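You operate a simulated robot arm through the tools that you are given. There is no shell and no other tool.

Carry out the task below with a simulated robot arm. There is one attempt and no reset: what you move stays moved.

Task
Press and seal the bagged pillow at 4 bar and 130 degrees.
Fine: power and heater on, drawer shut, start once the green lamp is lit.

Only the result counts: the job must be done as asked and must still hold three seconds after the hand-in. Knocking over, shifting, dropping, spilling or breaking anything else fails it. Lids that push on must go on centred and level and be pressed home; caps that screw on are set level and turned clockwise until they are tight.

Robot
A 7-joint arm with a two-finger parallel gripper, fixed in place. Base frame: the origin is at the foot of the arm, x ahead of it, y to its left, z up; the work surface is at about z = 86. Readings come in cm, degrees, newtons and seconds.
Its first joint turns from -166.0 to 166.0 degrees. Payload 4.4 kg.
The TCP is the grasp point between the finger pads, 2.3 cm short of the fingertips. In the tool frame z runs along the fingers and y along their closing line. The gripper opens to 9.4 cm. The fingers are 3.8 cm wide and 1 cm thick; the gripper's body (5.4 by 9.6 cm) begins 3.9 cm behind the TCP.
Orientation is told as [roll, pitch, yaw] about the base's x, y, z axes, in that order, counted from this pose: with the fingers straight down and closing along the base's y, the tool's x points along the base's -x, its y along +y and its z along -z.

Tools
- The arm moves only by the tool arm_command. Its argument "deltas" is one flat list of numbers, 7 for each row, row after row: the shift along the tool's x, y, z in cm, then the turn, a rotation vector about the tool's x, y, z in rad, then the opening in per cent of the stroke, from 0 (shut) to 100 (fully open). In form: [dx, dy, dz, rx, ry, rz, jaw, dx, dy, dz, rx, ry, rz, jaw, ...]. A call has 1 to 20 rows; each row shifts and turns the commanded pose from where the row before left it, along the tool's axes as they then stand. Each row takes 0.2 s and may step no farther than 5 cm and 8.6 degrees from the row before; otherwise, or with a gripper value out of range, the whole call is refused. A pose out of reach is approached as far as the arm can. The call stops where the force on the tool passes 40 N (or 10 N more than at its start, if that is more) or the arm is blocked; 0.2 s more then pass. The fingers move at their own pace (about 7.2 cm/s each) and stop on an object; they squeeze with about 24 N. The grip force told is the motor's: it shows also when the fingers shut on nothing. Time passes only in rows, and 0.2 s behind the last, so rows that do not move let the fingers close. It gives the time, the measured TCP pose, the force on the tool (base axes), the opening and the grip force at its end, in the units of the frame above (readings bear some noise), with the torque about the TCP (base axes, N m) and any sound that the robot's microphone picked up, and new pictures: "show" is both (left out), scene, wrist or none.
- Cameras (640 x 400 px; columns grow to the right, rows downward): "scene" is fixed at [21.91, -65.06, 143.61]; the picture's right is [0.96, -0.27, 0.00], its down [-0.13, -0.46, -0.88] and it looks along [0.23, 0.85, -0.48] (base axes); focal length 279 px, centre (320, 200). "wrist" rides on the gripper at [8.6, 1.6, -7.4] in the tool frame; the picture's right is [-0.18, 0.98, 0.00], its down [-0.58, -0.11, -0.81] and it looks along [-0.79, -0.15, 0.59] (tool axes); focal length 243 px, centre (320, 200). There is no depth. A picture from a camera that has moved, and an enlarged one, comes with that camera's place and axes in the base frame and with its lens.
- inspect(camera, box): a new picture of the part [left, top, right, bottom] of that camera's present view, enlarged. The clock stands still meanwhile.
- close_job(): hands the job in; it is judged then, once.

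Nothing tells you positions but the pictures and the camera data. Unless the task says otherwise, let go and move clear before handing in.

The tools are called after ">>>" by a JSON object that holds its "method" and its "body". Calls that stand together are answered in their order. arm_command: Moves the arm, as the interface text tells. Its arguments: {"type":"object","properties":{"deltas":{"type":"array"},"show":{"type":"string","enum":["both","scene","wrist","none"]}},"required":["deltas"]} The other tools are called the same way: inspect (camera, box) takes an enlarged picture of a part of a camera's view; close_job () hands the job in.

At the start:

```text
t: 0.0
position: [64.63, 41.81, 123.44]
ee_rot: [-0.1, 0.0, 0.0]
ft_force: [0.2, 0.2, -0.1]
wrist_torque: [0.04, 0.01, 0.02]
opening: 9.41
finger_force: 0.0
```

scene: 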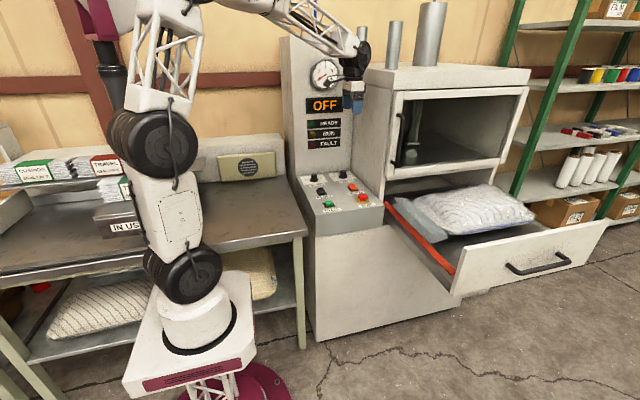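
wrist: 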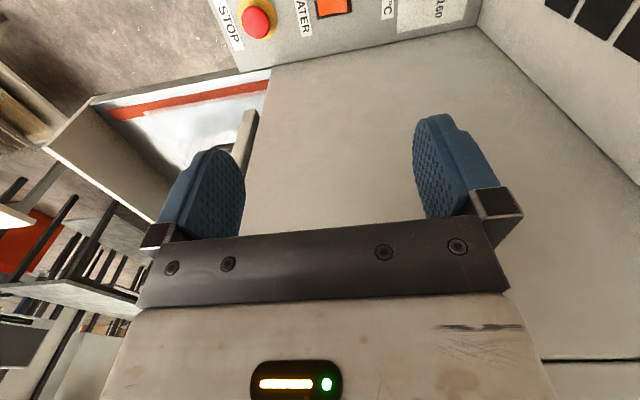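

I see a control console with a display reading OFF, lamps, knobs and buttons, and a press with an open drawer holding the bagged pillow. I'll take a closer look at the panel and drawer before I move anything.

>>> {"method": "inspect", "body": {"camera": "scene", "box": [290, 160, 400, 230]}}

>>> {"method": "inspect", "body": {"camera": "scene", "box": [280, 30, 400, 170]}}

>>> {"method": "inspect", "body": {"camera": "scene", "box": [370, 60, 610, 310]}}

>>> {"method": "inspect", "body": {"camera": "wrist", "box": [180, 0, 640, 100]}}

```text
5.71 times, centred on (345, 195) of scene
camera zoom: at [21.91, -65.06, 143.61], right [0.96, -0.27, 0.0], down [-0.13, -0.46, -0.88], along [0.23, 0.85, -0.48], focal length 1597 px, centre (177, 229)
```

zoom: 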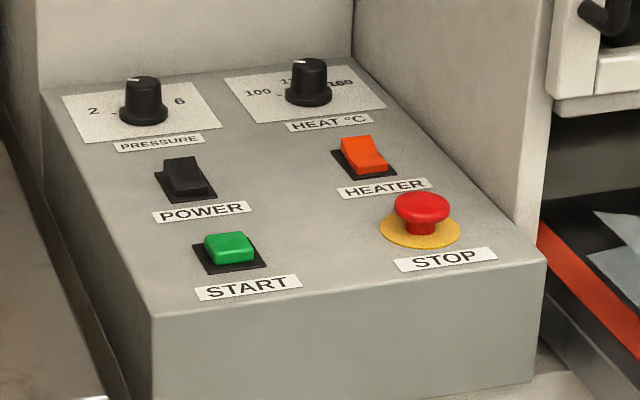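

```text
2.86 times, centred on (340, 100) of scene
camera zoom: at [21.91, -65.06, 143.61], right [0.96, -0.27, 0.0], down [-0.13, -0.46, -0.88], along [0.23, 0.85, -0.48], focal length 798 px, centre (263, 486)
```

zoom: 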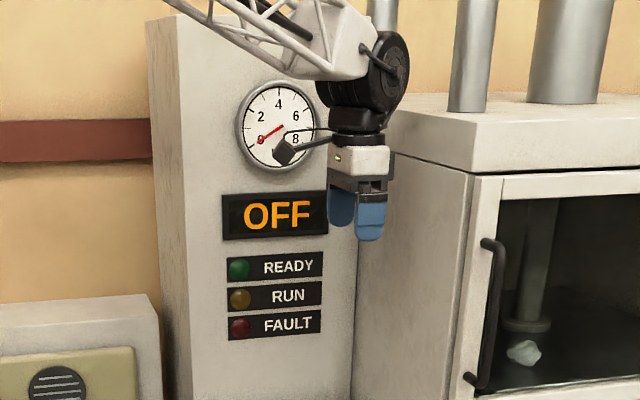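

```text
1.60 times, centred on (490, 185) of scene
camera zoom: at [21.91, -65.06, 143.61], right [0.96, -0.27, 0.0], down [-0.13, -0.46, -0.88], along [0.23, 0.85, -0.48], focal length 447 px, centre (48, 224)
```

zoom: 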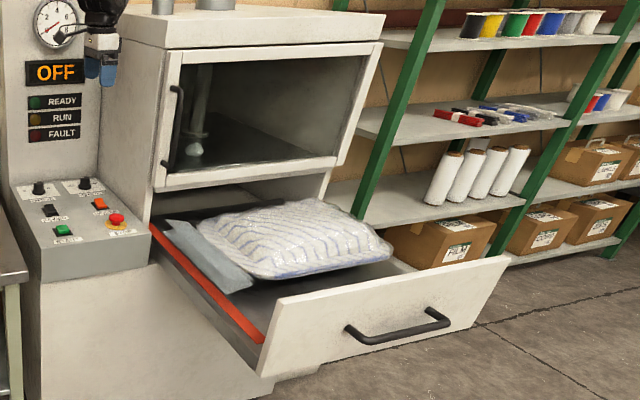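

```text
1.39 times, centred on (410, 50) of wrist
camera zoom: at [55.97, 43.52, 130.85], right [0.18, 0.98, 0.0], down [0.58, -0.11, 0.81], along [0.79, -0.15, -0.59], focal length 338 px, centre (195, 409)
```

zoom: 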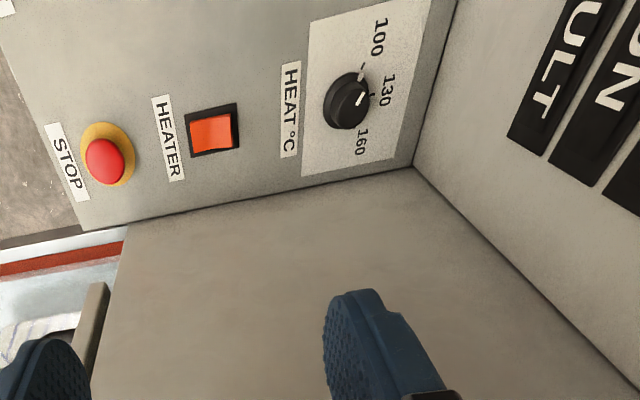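

The console panel looks level at about z = 86, with two columns at x ≈ 53 and x ≈ 67.5 and rows at y ≈ 32, 44 and 57. I'll zoom in on the knobs, the switches, the bag and the drawer.

>>> {"method": "inspect", "body": {"camera": "scene", "box": [298, 166, 330, 186]}}

>>> {"method": "inspect", "body": {"camera": "scene", "box": [326, 164, 358, 184]}}

>>> {"method": "inspect", "body": {"camera": "scene", "box": [308, 178, 372, 218]}}

>>> {"method": "inspect", "body": {"camera": "scene", "box": [380, 170, 540, 270]}}

>>> {"method": "inspect", "body": {"camera": "wrist", "box": [340, 0, 460, 75]}}

```text
16.00 times, centred on (314, 176) of scene
camera zoom: at [21.91, -65.06, 143.61], right [0.96, -0.27, 0.0], down [-0.13, -0.46, -0.88], along [0.23, 0.85, -0.48], focal length 4471 px, centre (416, 584)
```

zoom: 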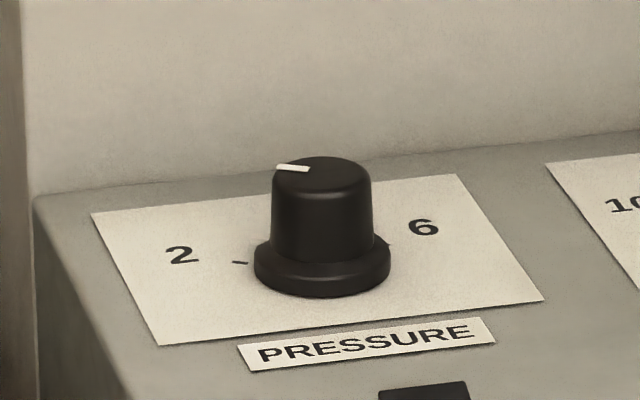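

```text
16.00 times, centred on (342, 174) of scene
camera zoom: at [21.91, -65.06, 143.61], right [0.96, -0.27, 0.0], down [-0.13, -0.46, -0.88], along [0.23, 0.85, -0.48], focal length 4471 px, centre (-32, 616)
```

zoom: 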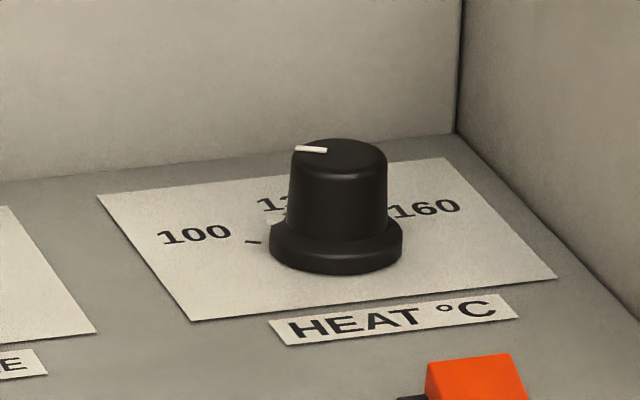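

```text
10.00 times, centred on (340, 198) of scene
camera zoom: at [21.91, -65.06, 143.61], right [0.96, -0.27, 0.0], down [-0.13, -0.46, -0.88], along [0.23, 0.85, -0.48], focal length 2794 px, centre (120, 220)
```

zoom: 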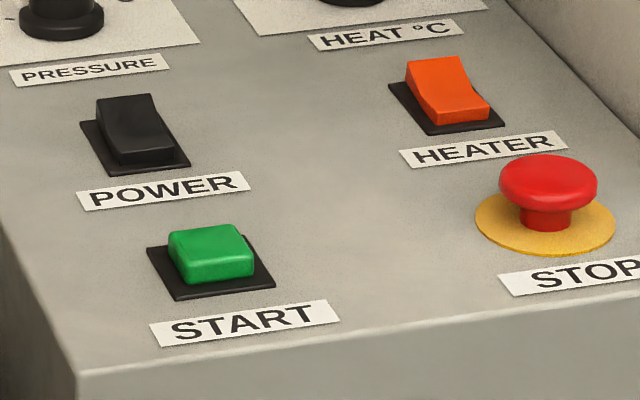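

```text
4.00 times, centred on (460, 220) of scene
camera zoom: at [21.91, -65.06, 143.61], right [0.96, -0.27, 0.0], down [-0.13, -0.46, -0.88], along [0.23, 0.85, -0.48], focal length 1118 px, centre (-240, 120)
```

zoom: 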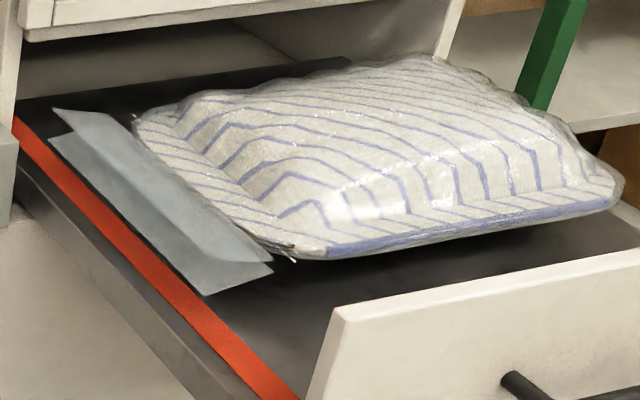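

```text
5.33 times, centred on (400, 38) of wrist
camera zoom: at [55.97, 43.52, 130.85], right [0.18, 0.98, 0.0], down [0.58, -0.11, 0.81], along [0.79, -0.15, -0.59], focal length 1294 px, centre (-107, 1067)
```

zoom: 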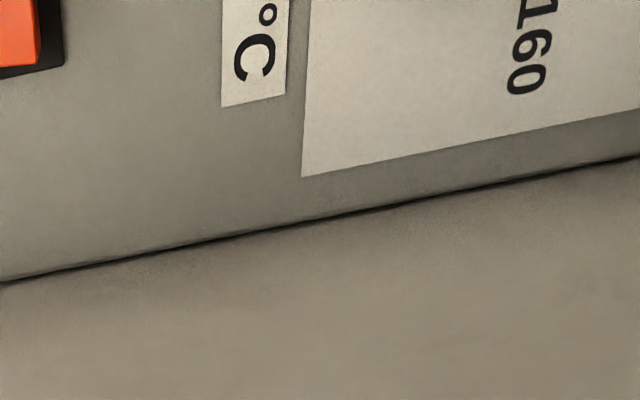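

The pressure and heat knobs aren't at their marks yet. I'm checking the bag mouth against the red strip, and looking for any signs nearby, before I move.

>>> {"method": "inspect", "body": {"camera": "scene", "box": [376, 186, 456, 236]}}

>>> {"method": "inspect", "body": {"camera": "scene", "box": [400, 220, 480, 300]}}

>>> {"method": "inspect", "body": {"camera": "scene", "box": [210, 145, 275, 190]}}

>>> {"method": "inspect", "body": {"camera": "scene", "box": [380, 80, 540, 180]}}

>>> {"method": "inspect", "body": {"camera": "scene", "box": [0, 140, 160, 260]}}

>>> {"method": "inspect", "body": {"camera": "wrist", "box": [80, 60, 290, 190]}}

```text
8.00 times, centred on (416, 211) of scene
camera zoom: at [21.91, -65.06, 143.61], right [0.96, -0.27, 0.0], down [-0.13, -0.46, -0.88], along [0.23, 0.85, -0.48], focal length 2235 px, centre (-448, 112)
```

zoom: 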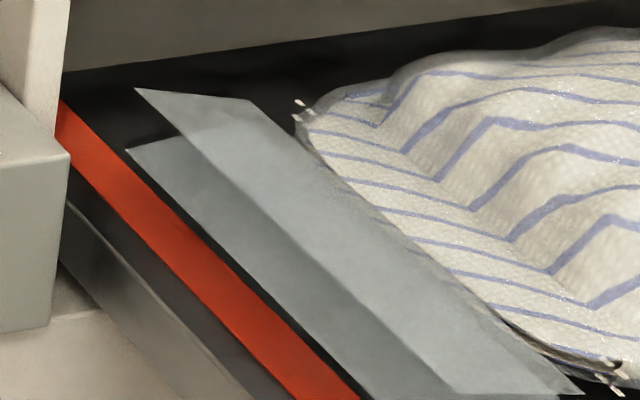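

```text
5.00 times, centred on (440, 260) of scene
camera zoom: at [21.91, -65.06, 143.61], right [0.96, -0.27, 0.0], down [-0.13, -0.46, -0.88], along [0.23, 0.85, -0.48], focal length 1397 px, centre (-280, -100)
```

zoom: 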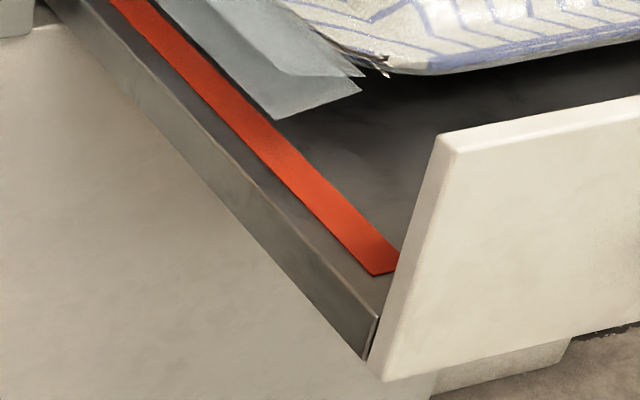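

```text
8.89 times, centred on (242, 168) of scene
camera zoom: at [21.91, -65.06, 143.61], right [0.96, -0.27, 0.0], down [-0.13, -0.46, -0.88], along [0.23, 0.85, -0.48], focal length 2484 px, centre (1009, 489)
```

zoom: 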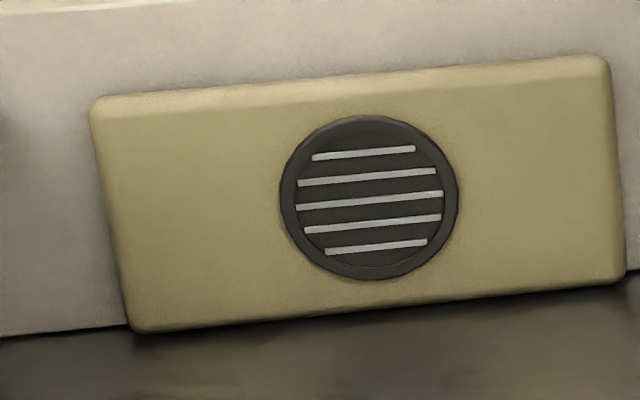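

```text
4.00 times, centred on (460, 130) of scene
camera zoom: at [21.91, -65.06, 143.61], right [0.96, -0.27, 0.0], down [-0.13, -0.46, -0.88], along [0.23, 0.85, -0.48], focal length 1118 px, centre (-240, 480)
```

zoom: 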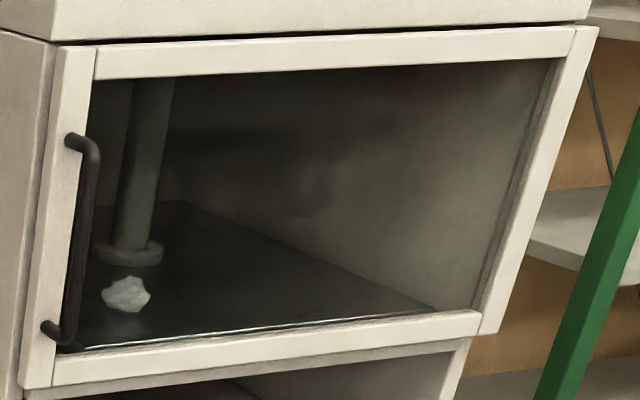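

```text
3.33 times, centred on (80, 200) of scene
camera zoom: at [21.91, -65.06, 143.61], right [0.96, -0.27, 0.0], down [-0.13, -0.46, -0.88], along [0.23, 0.85, -0.48], focal length 931 px, centre (1120, 200)
```

zoom: 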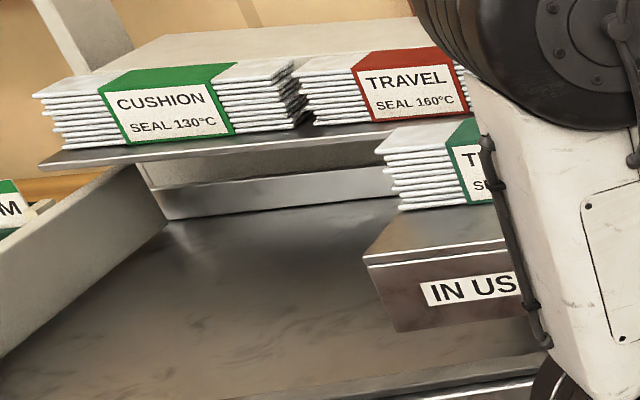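

```text
3.05 times, centred on (185, 125) of wrist
camera zoom: at [55.97, 43.52, 130.85], right [0.18, 0.98, 0.0], down [0.58, -0.11, 0.81], along [0.79, -0.15, -0.59], focal length 739 px, centre (731, 429)
```

zoom: 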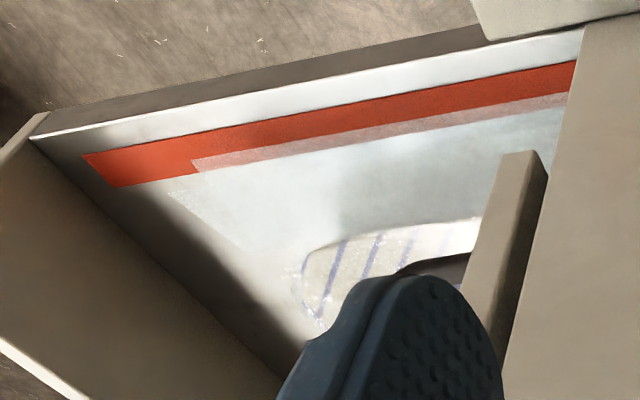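

The wrist view shows the bag mouth lying partly over the red sealing strip. I also see something white in the press chamber, so I'll take closer looks at that and at the door.

>>> {"method": "inspect", "body": {"camera": "scene", "box": [392, 130, 440, 175]}}

>>> {"method": "inspect", "body": {"camera": "scene", "box": [376, 80, 420, 195]}}

>>> {"method": "inspect", "body": {"camera": "scene", "box": [450, 210, 620, 300]}}

>>> {"method": "inspect", "body": {"camera": "wrist", "box": [0, 80, 260, 240]}}

```text
8.89 times, centred on (416, 152) of scene
camera zoom: at [21.91, -65.06, 143.61], right [0.96, -0.27, 0.0], down [-0.13, -0.46, -0.88], along [0.23, 0.85, -0.48], focal length 2484 px, centre (-533, 622)
```

zoom: 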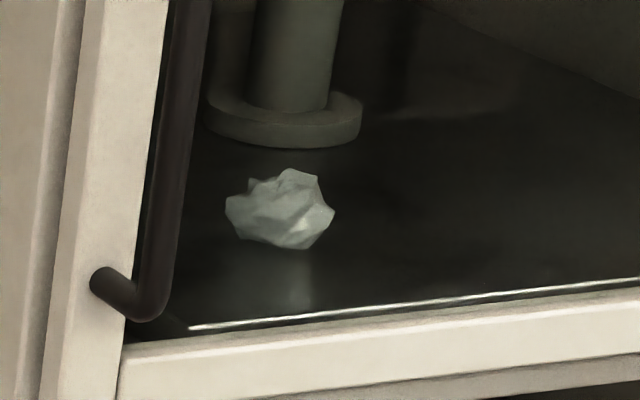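

```text
3.48 times, centred on (398, 138) of scene
camera zoom: at [21.91, -65.06, 143.61], right [0.96, -0.27, 0.0], down [-0.13, -0.46, -0.88], along [0.23, 0.85, -0.48], focal length 972 px, centre (49, 417)
```

zoom: 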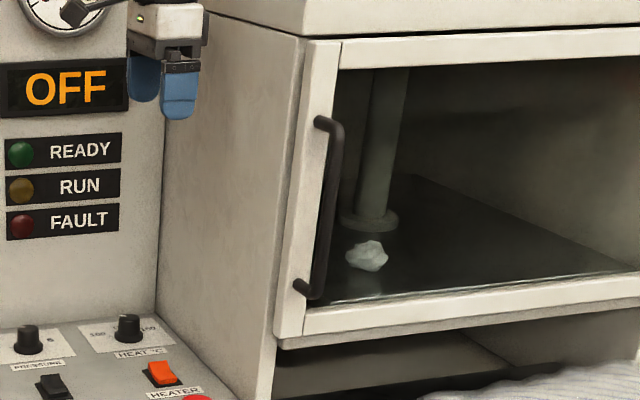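

```text
3.76 times, centred on (535, 255) of scene
camera zoom: at [21.91, -65.06, 143.61], right [0.96, -0.27, 0.0], down [-0.13, -0.46, -0.88], along [0.23, 0.85, -0.48], focal length 1052 px, centre (-489, -7)
```

zoom: 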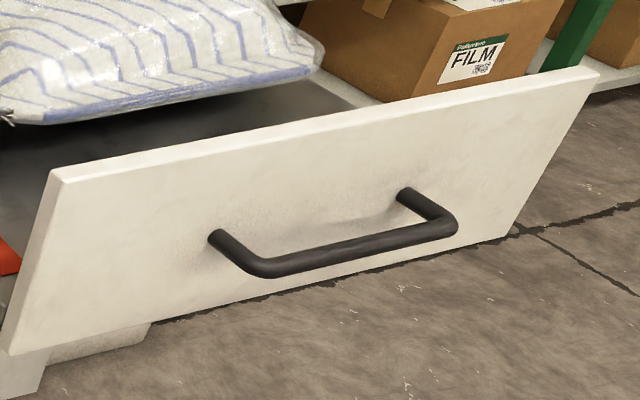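

```text
2.46 times, centred on (130, 160) of wrist
camera zoom: at [55.97, 43.52, 130.85], right [0.18, 0.98, 0.0], down [0.58, -0.11, 0.81], along [0.79, -0.15, -0.59], focal length 597 px, centre (788, 298)
```

zoom: 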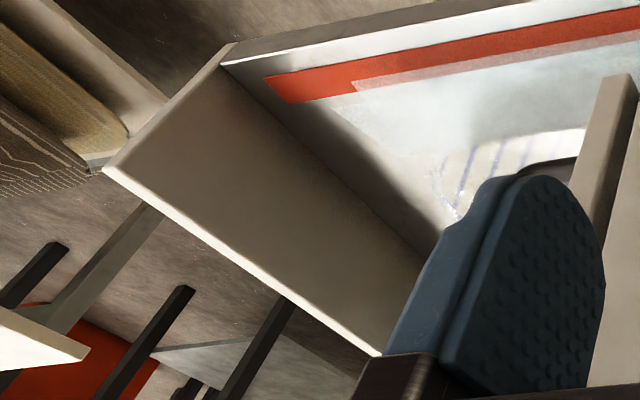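

The drawer front spans roughly x 78–132 at y ≈ −16, with its top at z ≈ 94, and the press face is near y ≈ 29. Next I'll zoom on the knob dials and rockers to read their settings.

>>> {"method": "inspect", "body": {"camera": "wrist", "box": [385, 0, 485, 20]}}

>>> {"method": "inspect", "body": {"camera": "scene", "box": [312, 182, 332, 196]}}

>>> {"method": "inspect", "body": {"camera": "scene", "box": [344, 178, 364, 192]}}

>>> {"method": "inspect", "body": {"camera": "scene", "box": [350, 186, 376, 202]}}

```text
6.40 times, centred on (435, 10) of wrist
camera zoom: at [55.97, 43.52, 130.85], right [0.18, 0.98, 0.0], down [0.58, -0.11, 0.81], along [0.79, -0.15, -0.59], focal length 1553 px, centre (-416, 1416)
```

zoom: 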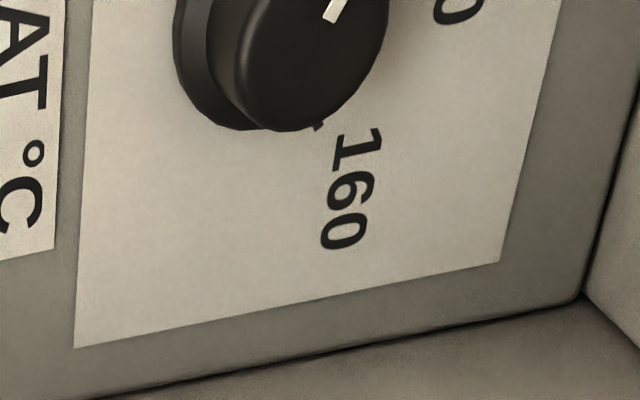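

```text
16.00 times, centred on (322, 189) of scene
camera zoom: at [21.91, -65.06, 143.61], right [0.96, -0.27, 0.0], down [-0.13, -0.46, -0.88], along [0.23, 0.85, -0.48], focal length 4471 px, centre (288, 376)
```

zoom: 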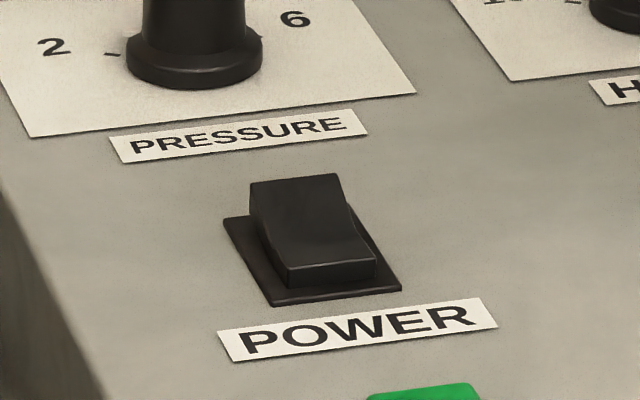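

```text
16.00 times, centred on (354, 185) of scene
camera zoom: at [21.91, -65.06, 143.61], right [0.96, -0.27, 0.0], down [-0.13, -0.46, -0.88], along [0.23, 0.85, -0.48], focal length 4471 px, centre (-224, 440)
```

zoom: 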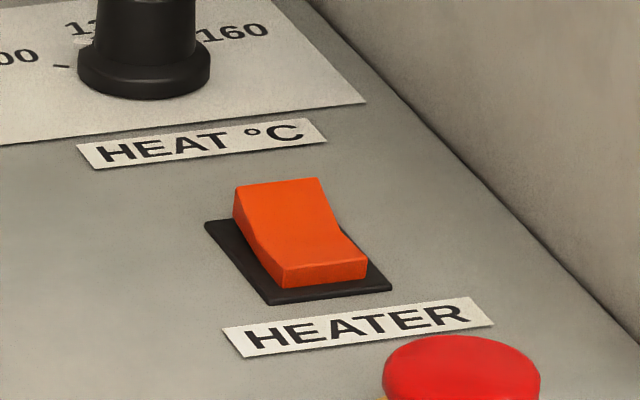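

```text
16.00 times, centred on (363, 194) of scene
camera zoom: at [21.91, -65.06, 143.61], right [0.96, -0.27, 0.0], down [-0.13, -0.46, -0.88], along [0.23, 0.85, -0.48], focal length 4471 px, centre (-368, 296)
```

zoom: 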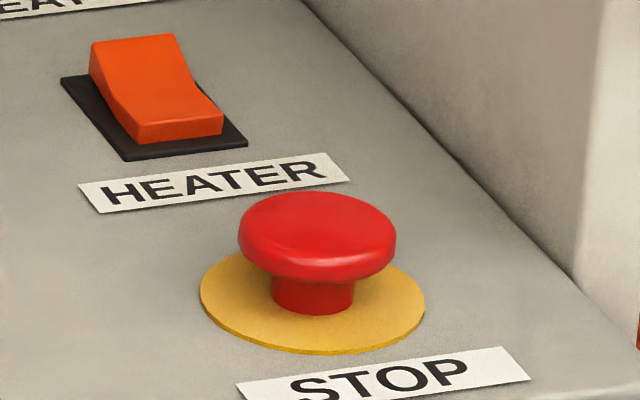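

The panel sits at z ≈ 86.2. I place POWER at (52.6, 43.2), HEATER at (67.7, 43.2), START at (52.5, 31.4), STOP at (67.4, 31.1) and the knobs at (52.7, 56.8) and (67.8, 57). I'll shut the fingers and move above the far, raised end of the POWER rocker.

>>> {"method": "arm_command", "body": {"deltas": [1.72, 0.457, 3.35, 0, 0, 0, 0, 1.72, 0.457, 3.35, 0, 0, 0, 0, 1.72, 0.457, 3.35, 0, 0, 0, 0, 1.72, 0.457, 3.35, 0, 0, 0, 0, 1.72, 0.457, 3.35, 0, 0, 0, 0, 1.72, 0.457, 3.35, 0, 0, 0, 0, 1.71, 0.457, 3.35, 0, 0, 0, 0], "show": "both"}}

```text
t: 1.6
position: [52.81, 45.19, 99.86]
ee_rot: [0.0, -0.1, -0.1]
ft_force: [-0.4, 0.6, 0.6]
wrist_torque: [-0.04, 0.01, 0.01]
opening: 0.0
finger_force: 23.8
camera wrist: at [44.22, 46.85, 107.28], right [0.19, 0.98, 0.0], down [0.58, -0.11, 0.81], along [0.79, -0.15, -0.59], focal length 243 px, centre (320, 200)
```

scene: 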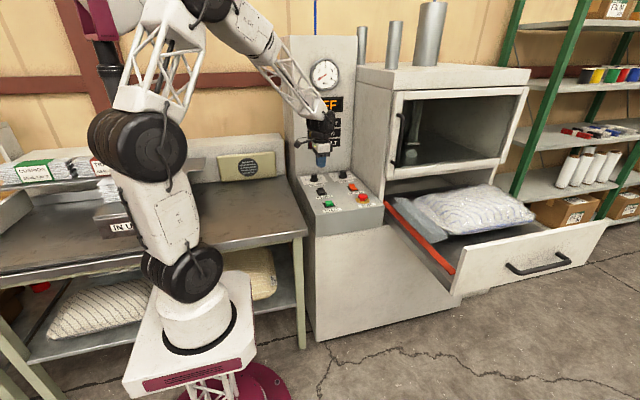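
wrist: 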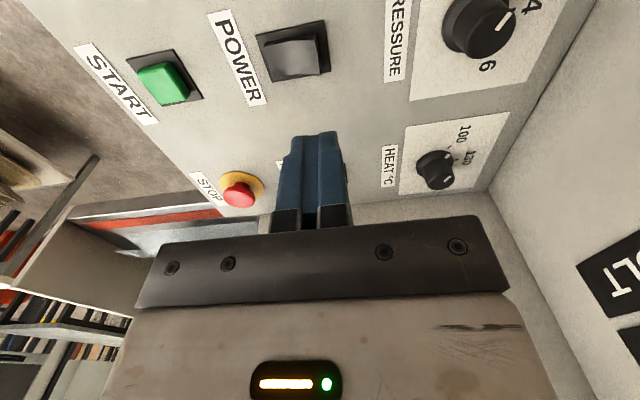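

The arm is above POWER and the wrist view shows the panel clearly. I'll zoom on both knobs to get their pointer angles and tick positions.

>>> {"method": "inspect", "body": {"camera": "wrist", "box": [400, 0, 560, 60]}}

>>> {"method": "inspect", "body": {"camera": "wrist", "box": [390, 120, 490, 200]}}

>>> {"method": "inspect", "body": {"camera": "wrist", "box": [120, 0, 340, 120]}}

>>> {"method": "inspect", "body": {"camera": "scene", "box": [60, 140, 160, 240]}}

```text
4.00 times, centred on (480, 30) of wrist
camera zoom: at [44.22, 46.85, 107.28], right [0.19, 0.98, 0.0], down [0.58, -0.11, 0.81], along [0.79, -0.15, -0.59], focal length 970 px, centre (-320, 880)
```

zoom: 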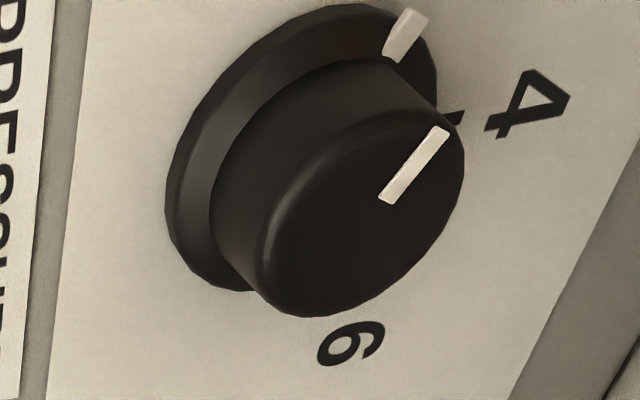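

```text
5.00 times, centred on (440, 160) of wrist
camera zoom: at [44.22, 46.85, 107.28], right [0.19, 0.98, 0.0], down [0.58, -0.11, 0.81], along [0.79, -0.15, -0.59], focal length 1213 px, centre (-280, 400)
```

zoom: 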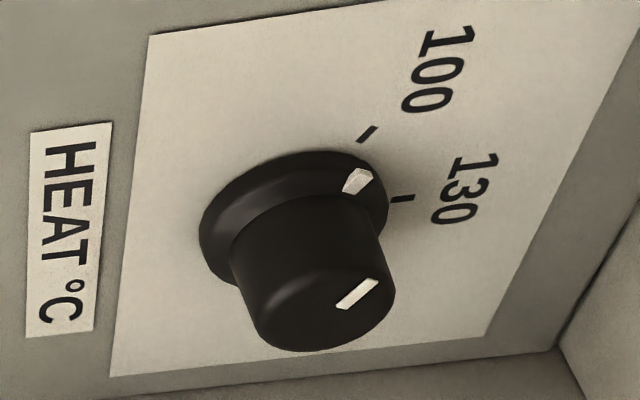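

```text
2.91 times, centred on (230, 60) of wrist
camera zoom: at [44.22, 46.85, 107.28], right [0.19, 0.98, 0.0], down [0.58, -0.11, 0.81], along [0.79, -0.15, -0.59], focal length 706 px, centre (582, 607)
```

zoom: 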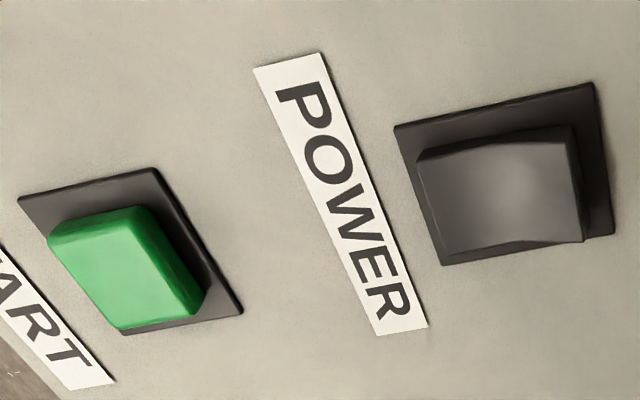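

```text
4.00 times, centred on (110, 190) of scene
camera zoom: at [21.91, -65.06, 143.61], right [0.96, -0.27, 0.0], down [-0.13, -0.46, -0.88], along [0.23, 0.85, -0.48], focal length 1118 px, centre (1160, 240)
```

zoom: 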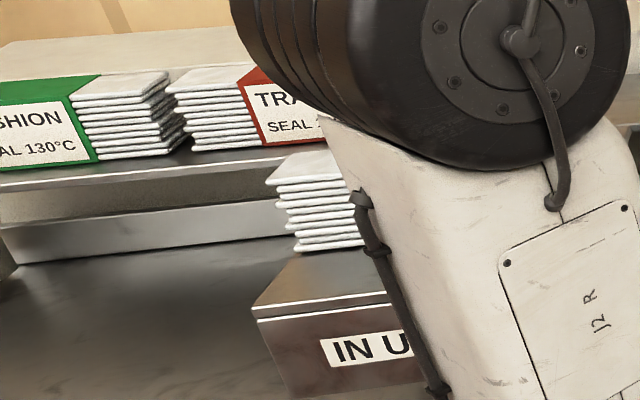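

The pressure pointer sits at about 2 bar and heat at about 110 °C, with the 4 and 130 marks both straight back (+y). Now I'll press the far end of the POWER rocker, coming down in small steps.

>>> {"method": "arm_command", "body": {"deltas": [0.15, -0.6, 3.0, 0, 0, 0, 0, 0, 0, 3.0, 0, 0, 0, 0, 0, 0, 2.0, 0, 0, 0, 0, 0, 0, 0.4, 0, 0, 0, 0, 0, 0, 0.4, 0, 0, 0, 0, 0, 0, 0.4, 0, 0, 0, 0], "show": "scene"}}

```text
t: 3.0
position: [52.48, 44.48, 90.71]
ee_rot: [0.0, 0.1, 0.0]
ft_force: [0.7, 0.0, 0.4]
wrist_torque: [0.01, -0.04, -0.02]
opening: 0.0
finger_force: 24.5
```

scene: 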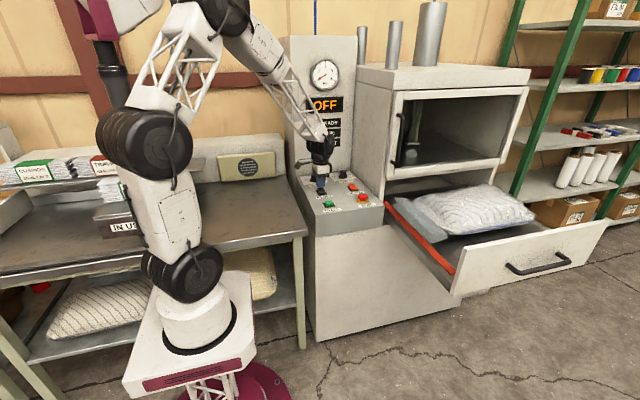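

No contact yet, so I'll keep going down in 0.25 cm steps.

>>> {"method": "arm_command", "body": {"deltas": [0, 0, 0.25, 0, 0, 0, 0, 0, 0, 0.25, 0, 0, 0, 0, 0, 0, 0.25, 0, 0, 0, 0, 0, 0, 0.25, 0, 0, 0, 0], "show": "none"}}

>>> {"method": "inspect", "body": {"camera": "scene", "box": [300, 155, 348, 200]}}

>>> {"method": "inspect", "body": {"camera": "scene", "box": [296, 50, 356, 150]}}

```text
t: 4.0
position: [52.43, 44.61, 89.78]
ee_rot: [0.0, 0.0, -0.1]
ft_force: [0.5, 0.6, 1.2]
wrist_torque: [-0.04, -0.02, -0.01]
opening: 0.02
finger_force: 24.0
```

```text
8.89 times, centred on (324, 178) of scene
camera zoom: at [21.91, -65.06, 143.61], right [0.96, -0.27, 0.0], down [-0.13, -0.46, -0.88], along [0.23, 0.85, -0.48], focal length 2484 px, centre (284, 400)
```

zoom: 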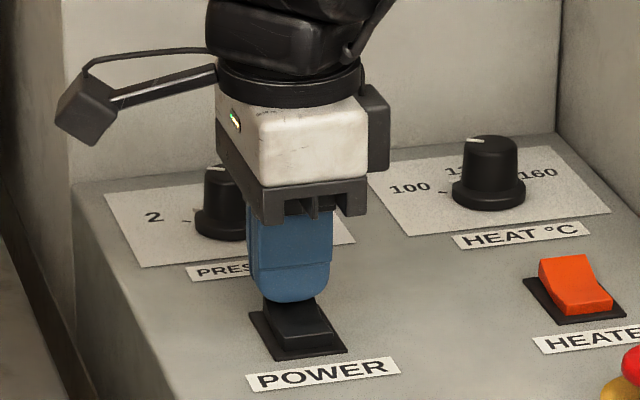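

```text
4.00 times, centred on (326, 100) of scene
camera zoom: at [21.91, -65.06, 143.61], right [0.96, -0.27, 0.0], down [-0.13, -0.46, -0.88], along [0.23, 0.85, -0.48], focal length 1118 px, centre (296, 600)
```

zoom: 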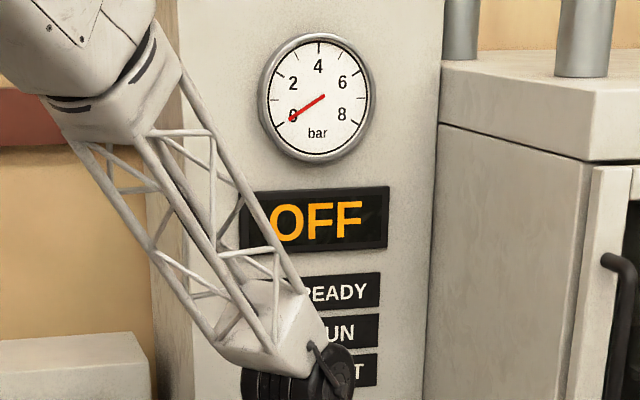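

The fingertips are just about touching the raised end of POWER. Continuing down.

>>> {"method": "arm_command", "body": {"deltas": [0, 0, 0.25, 0, 0, 0, 0, 0, 0, 0.25, 0, 0, 0, 0, 0, 0, 0.25, 0, 0, 0, 0, 0, 0, 0, 0, 0, 0, 0], "show": "none"}}

>>> {"method": "inspect", "body": {"camera": "scene", "box": [300, 155, 348, 200]}}

>>> {"method": "inspect", "body": {"camera": "scene", "box": [296, 50, 356, 150]}}

```text
t: 5.0
position: [52.39, 44.48, 89.22]
ee_rot: [0.1, -0.2, 0.1]
ft_force: [-2.1, -1.8, 5.7]
wrist_torque: [0.04, 0.13, 0.04]
opening: 0.02
finger_force: 24.1
stopped in row 4: the force on the tool passed its limit at 42 N (the readings are from after the stop); the commanded pose is now the measured one
```

```text
8.89 times, centred on (324, 178) of scene
camera zoom: at [21.91, -65.06, 143.61], right [0.96, -0.27, 0.0], down [-0.13, -0.46, -0.88], along [0.23, 0.85, -0.48], focal length 2484 px, centre (284, 400)
```

zoom: 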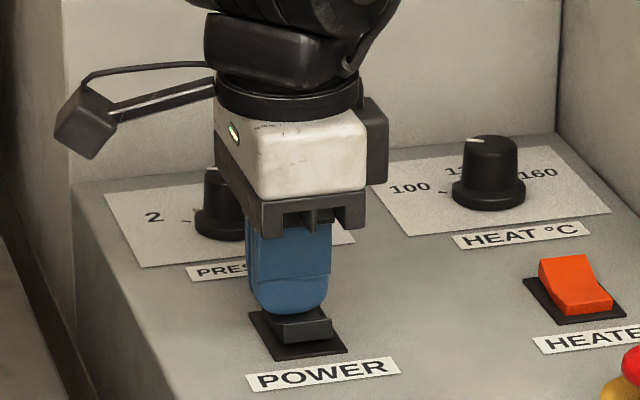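

```text
4.00 times, centred on (326, 100) of scene
camera zoom: at [21.91, -65.06, 143.61], right [0.96, -0.27, 0.0], down [-0.13, -0.46, -0.88], along [0.23, 0.85, -0.48], focal length 1118 px, centre (296, 600)
```

zoom: 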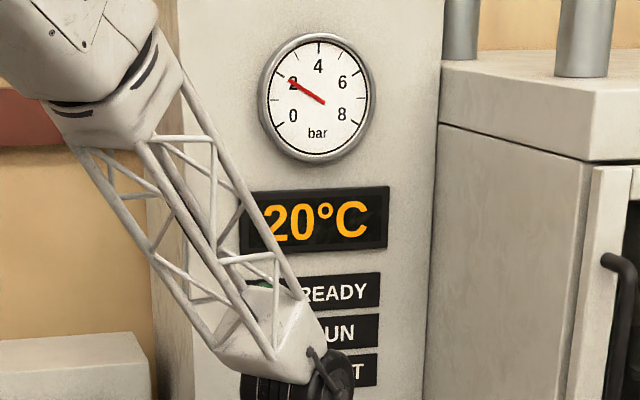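

POWER is on: the display reads 20 °C and the gauge reads 2 bar. I'll rise, open the fingers, move over the PRESSURE knob and pre-turn the hand 60° counter-clockwise, so the clockwise turn ends square and clear of the tower.

>>> {"method": "arm_command", "body": {"deltas": [0, 0, -4, 0, 0, 0, 0, 0, 0, -4, 0, 0, 0, 55, -0.1, 4.1, 0, 0, 0, 0, 55, -0.1, 4.1, 0, 0, 0, 0, 55, -0.1, 4.1, 0, 0, 0, 0, 55, 0, 0, 0, 0, 0, -0.1309, 55, 0, 0, 0, 0, 0, -0.1309, 55, 0, 0, 0, 0, 0, -0.1309, 55, 0, 0, 0, 0, 0, -0.1309, 55, 0, 0, 0, 0, 0, -0.1309, 55, 0, 0, 0, 0, 0, -0.1309, 55, 0, 0, 0, 0, 0, -0.1309, 55, 0, 0, 0, 0, 0, -0.1309, 55], "show": "both"}}

>>> {"method": "inspect", "body": {"camera": "scene", "box": [290, 130, 354, 190]}}

```text
t: 7.8
position: [52.63, 56.68, 97.15]
ee_rot: [-0.1, -0.1, 60.1]
ft_force: [-0.9, 0.6, 0.1]
wrist_torque: [0.01, 0.0, -0.01]
opening: 5.15
finger_force: 0.1
camera wrist: at [47.0, 50.09, 104.52], right [-0.76, 0.65, 0.0], down [0.38, 0.45, 0.81], along [0.53, 0.61, -0.59], focal length 243 px, centre (320, 200)
```

scene: 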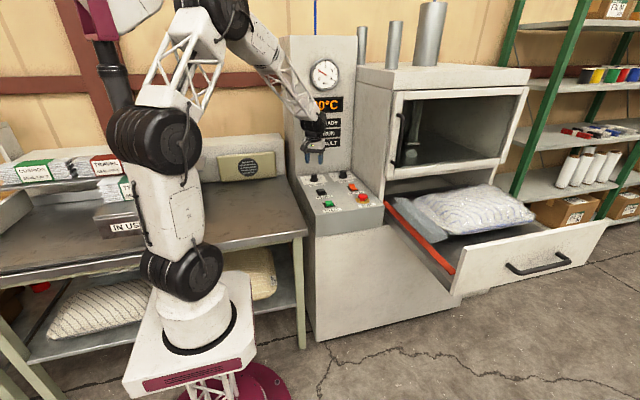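
wrist: 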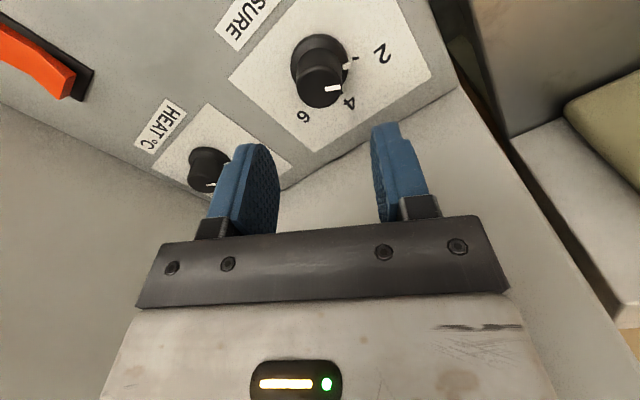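

```text
6.67 times, centred on (322, 160) of scene
camera zoom: at [21.91, -65.06, 143.61], right [0.96, -0.27, 0.0], down [-0.13, -0.46, -0.88], along [0.23, 0.85, -0.48], focal length 1863 px, centre (307, 467)
```

zoom: 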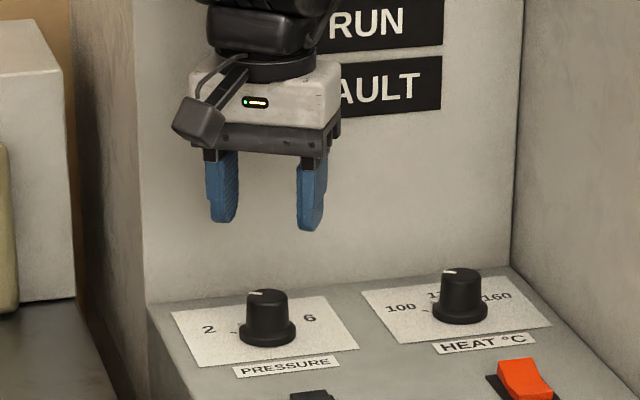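

The hand is over the PRESSURE knob. I'll do one zoomed check of the knob's centre before going down around it.

>>> {"method": "inspect", "body": {"camera": "wrist", "box": [260, 20, 390, 120]}}

```text
4.00 times, centred on (325, 70) of wrist
camera zoom: at [47.0, 50.09, 104.52], right [-0.76, 0.65, 0.0], down [0.38, 0.45, 0.81], along [0.53, 0.61, -0.59], focal length 970 px, centre (300, 720)
```

zoom: 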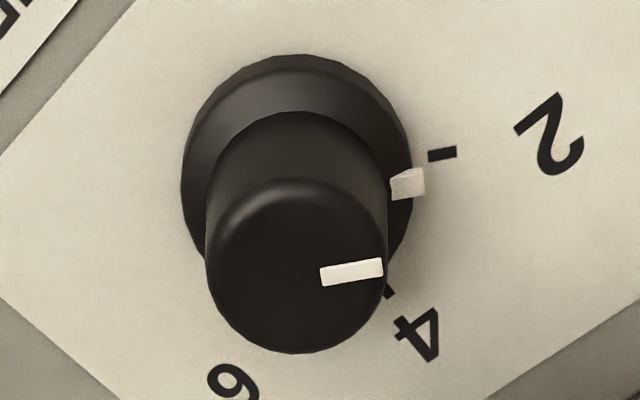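

The knob centre looks to be about (52.4, 56.3), roughly 0.45 cm along tool +x. I'll correct that while going down around the knob.

>>> {"method": "arm_command", "body": {"deltas": [0.45, 0, 2.0, 0, 0, 0, 55, 0, 0, 2.0, 0, 0, 0, 55, 0, 0, 1.5, 0, 0, 0, 55, 0, 0, 0.8, 0, 0, 0, 55, 0, 0, 0.5, 0, 0, 0, 55, 0, 0, 0.3, 0, 0, 0, 55], "show": "wrist"}}

>>> {"method": "inspect", "body": {"camera": "scene", "box": [290, 140, 354, 190]}}

```text
t: 9.2
position: [52.38, 56.26, 89.9]
ee_rot: [0.0, 0.0, 60.0]
ft_force: [-0.9, 0.2, -0.8]
wrist_torque: [0.03, 0.01, -0.03]
opening: 5.16
finger_force: 0.0
camera wrist: at [46.79, 49.72, 97.42], right [-0.76, 0.65, 0.0], down [0.38, 0.45, 0.81], along [0.53, 0.61, -0.59], focal length 243 px, centre (320, 200)
```

wrist: 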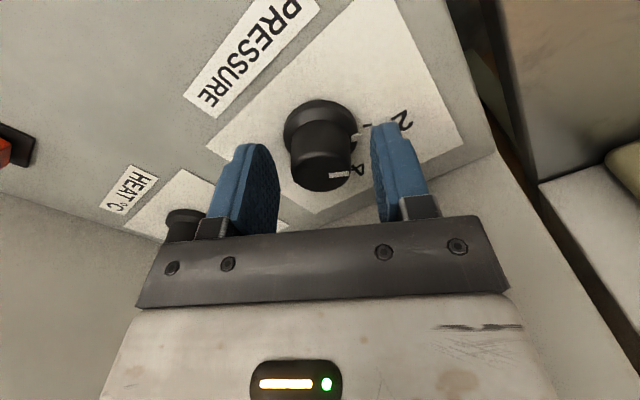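

```text
8.00 times, centred on (322, 165) of scene
camera zoom: at [21.91, -65.06, 143.61], right [0.96, -0.27, 0.0], down [-0.13, -0.46, -0.88], along [0.23, 0.85, -0.48], focal length 2235 px, centre (304, 480)
```

zoom: 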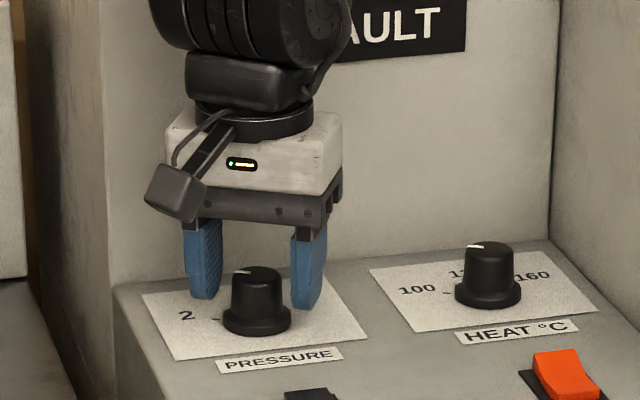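

The knob is centred between the pads. I'll close on it, hold, then turn clockwise about 45° and check the gauge.

>>> {"method": "arm_command", "body": {"deltas": [0, 0, 0, 0, 0, 0, 0, 0, 0, 0, 0, 0, 0, 0, 0, 0, 0, 0, 0, 0, 0, 0, 0, 0, 0, 0, 0.1, 0, 0, 0, 0, 0, 0, 0.1, 0, 0, 0, 0, 0, 0, 0.1, 0, 0, 0, 0, 0, 0, 0.1, 0, 0, 0, 0, 0, 0, 0.1, 0, 0, 0, 0, 0, 0, 0.1, 0, 0, 0, 0, 0, 0, 0.1, 0, 0, 0, 0, 0, 0, 0, 0], "show": "wrist"}}

>>> {"method": "inspect", "body": {"camera": "scene", "box": [296, 50, 356, 150]}}

>>> {"method": "inspect", "body": {"camera": "scene", "box": [290, 140, 354, 190]}}

```text
t: 11.6
position: [52.37, 56.52, 90.01]
ee_rot: [0.0, -0.1, 19.8]
ft_force: [0.9, 19.2, -26.9]
wrist_torque: [0.45, 0.08, 0.0]
opening: 3.08
finger_force: 45.2
camera wrist: at [43.76, 55.08, 97.45], right [-0.16, 0.99, 0.0], down [0.58, 0.09, 0.81], along [0.8, 0.13, -0.59], focal length 243 px, centre (320, 200)
```

wrist: 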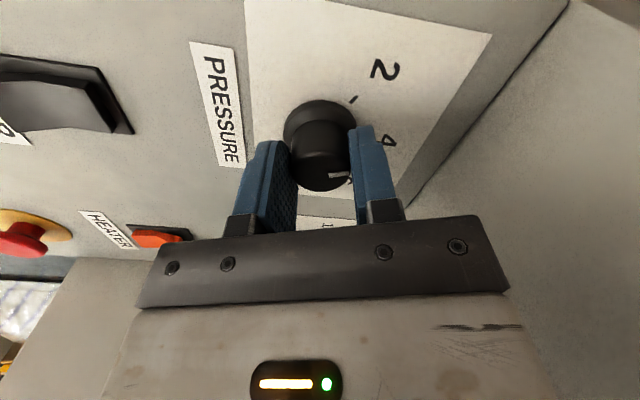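

```text
4.00 times, centred on (326, 100) of scene
camera zoom: at [21.91, -65.06, 143.61], right [0.96, -0.27, 0.0], down [-0.13, -0.46, -0.88], along [0.23, 0.85, -0.48], focal length 1118 px, centre (296, 600)
```

zoom: 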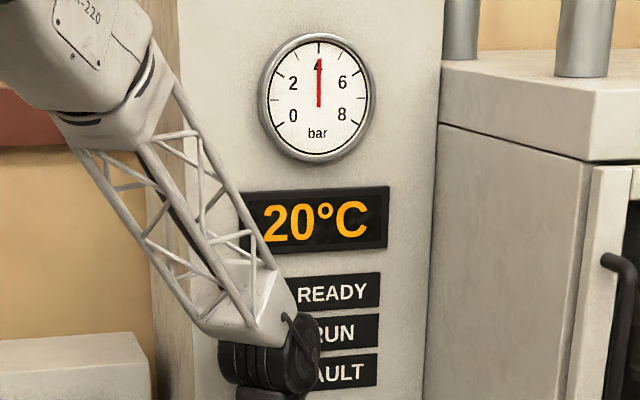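

```text
8.00 times, centred on (322, 165) of scene
camera zoom: at [21.91, -65.06, 143.61], right [0.96, -0.27, 0.0], down [-0.13, -0.46, -0.88], along [0.23, 0.85, -0.48], focal length 2235 px, centre (304, 480)
```

zoom: 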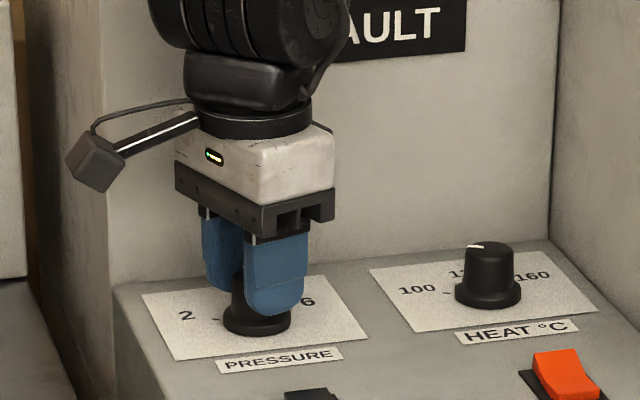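

After about 40° the gauge already reads close to 4. I'll zoom on the gauge needle and the knob pointer to see how exact that is.

>>> {"method": "inspect", "body": {"camera": "scene", "box": [308, 56, 340, 92]}}

>>> {"method": "inspect", "body": {"camera": "wrist", "box": [270, 80, 420, 200]}}

```text
11.11 times, centred on (324, 74) of scene
camera zoom: at [21.91, -65.06, 143.61], right [0.96, -0.27, 0.0], down [-0.13, -0.46, -0.88], along [0.23, 0.85, -0.48], focal length 3105 px, centre (276, 1600)
```

zoom: 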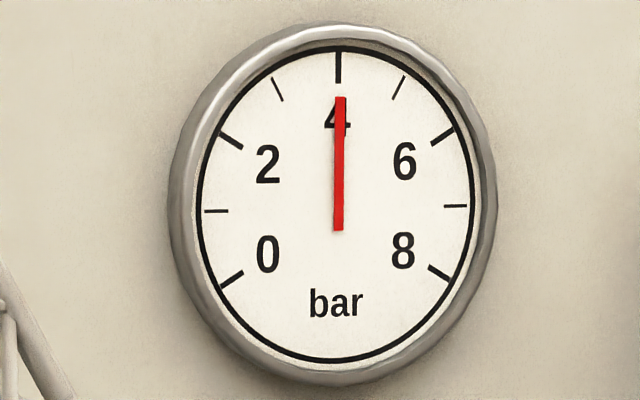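

```text
3.33 times, centred on (345, 140) of wrist
camera zoom: at [43.76, 55.08, 97.45], right [-0.16, 0.99, 0.0], down [0.58, 0.09, 0.81], along [0.8, 0.13, -0.59], focal length 809 px, centre (237, 400)
```

zoom: 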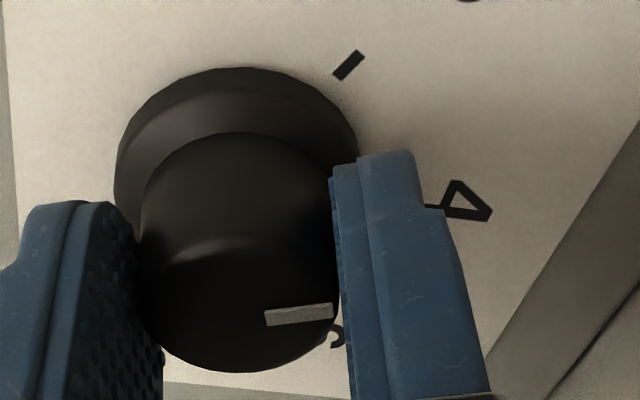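

The gauge needle is on 4, but the pointer seems to lag the tick by about 20°, so the knob probably works in steps. I'll turn the remaining 20° to bring the pointer onto the 4 mark and recheck.

>>> {"method": "arm_command", "body": {"deltas": [0, 0, 0, 0, 0, 0.09, 0, 0, 0, 0, 0, 0, 0.09, 0, 0, 0, 0, 0, 0, 0.09, 0, 0, 0, 0, 0, 0, 0.07, 0, 0, 0, 0, 0, 0, 0, 0], "show": "wrist"}}

>>> {"method": "inspect", "body": {"camera": "scene", "box": [308, 56, 340, 92]}}

>>> {"method": "inspect", "body": {"camera": "wrist", "box": [270, 80, 420, 200]}}

```text
t: 12.0
position: [52.35, 56.43, 89.97]
ee_rot: [0.1, -0.1, 15.5]
ft_force: [0.5, 14.9, -8.9]
wrist_torque: [0.37, -0.01, 0.01]
opening: 3.06
finger_force: 45.0
stopped in row 2: the force on the tool passed its limit at 46 N (the readings are from after the stop); the commanded pose is now the measured one
camera wrist: at [43.67, 55.75, 97.45], right [-0.08, 1.0, 0.0], down [0.59, 0.05, 0.81], along [0.8, 0.07, -0.59], focal length 243 px, centre (320, 200)
```

wrist: 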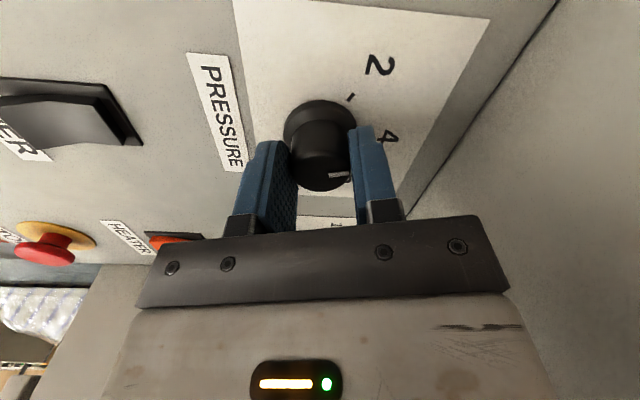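

```text
11.11 times, centred on (324, 74) of scene
camera zoom: at [21.91, -65.06, 143.61], right [0.96, -0.27, 0.0], down [-0.13, -0.46, -0.88], along [0.23, 0.85, -0.48], focal length 3105 px, centre (276, 1600)
```

zoom: 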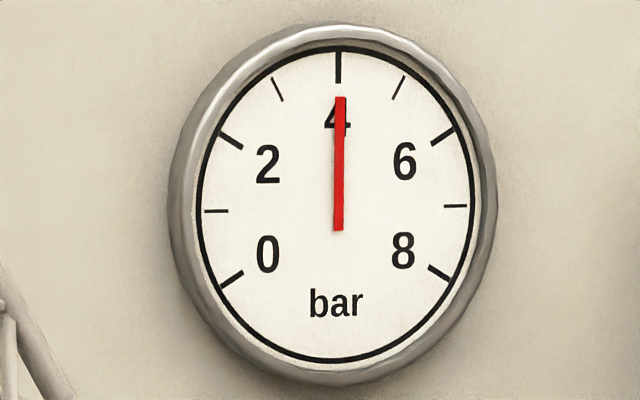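

```text
3.33 times, centred on (345, 140) of wrist
camera zoom: at [43.67, 55.75, 97.45], right [-0.08, 1.0, 0.0], down [0.59, 0.05, 0.81], along [0.8, 0.07, -0.59], focal length 809 px, centre (237, 400)
```

zoom: 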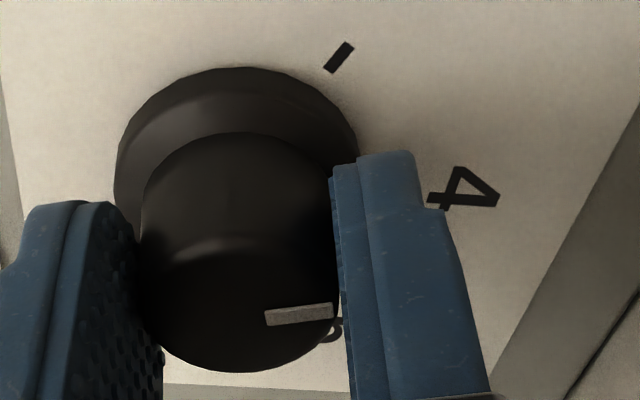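

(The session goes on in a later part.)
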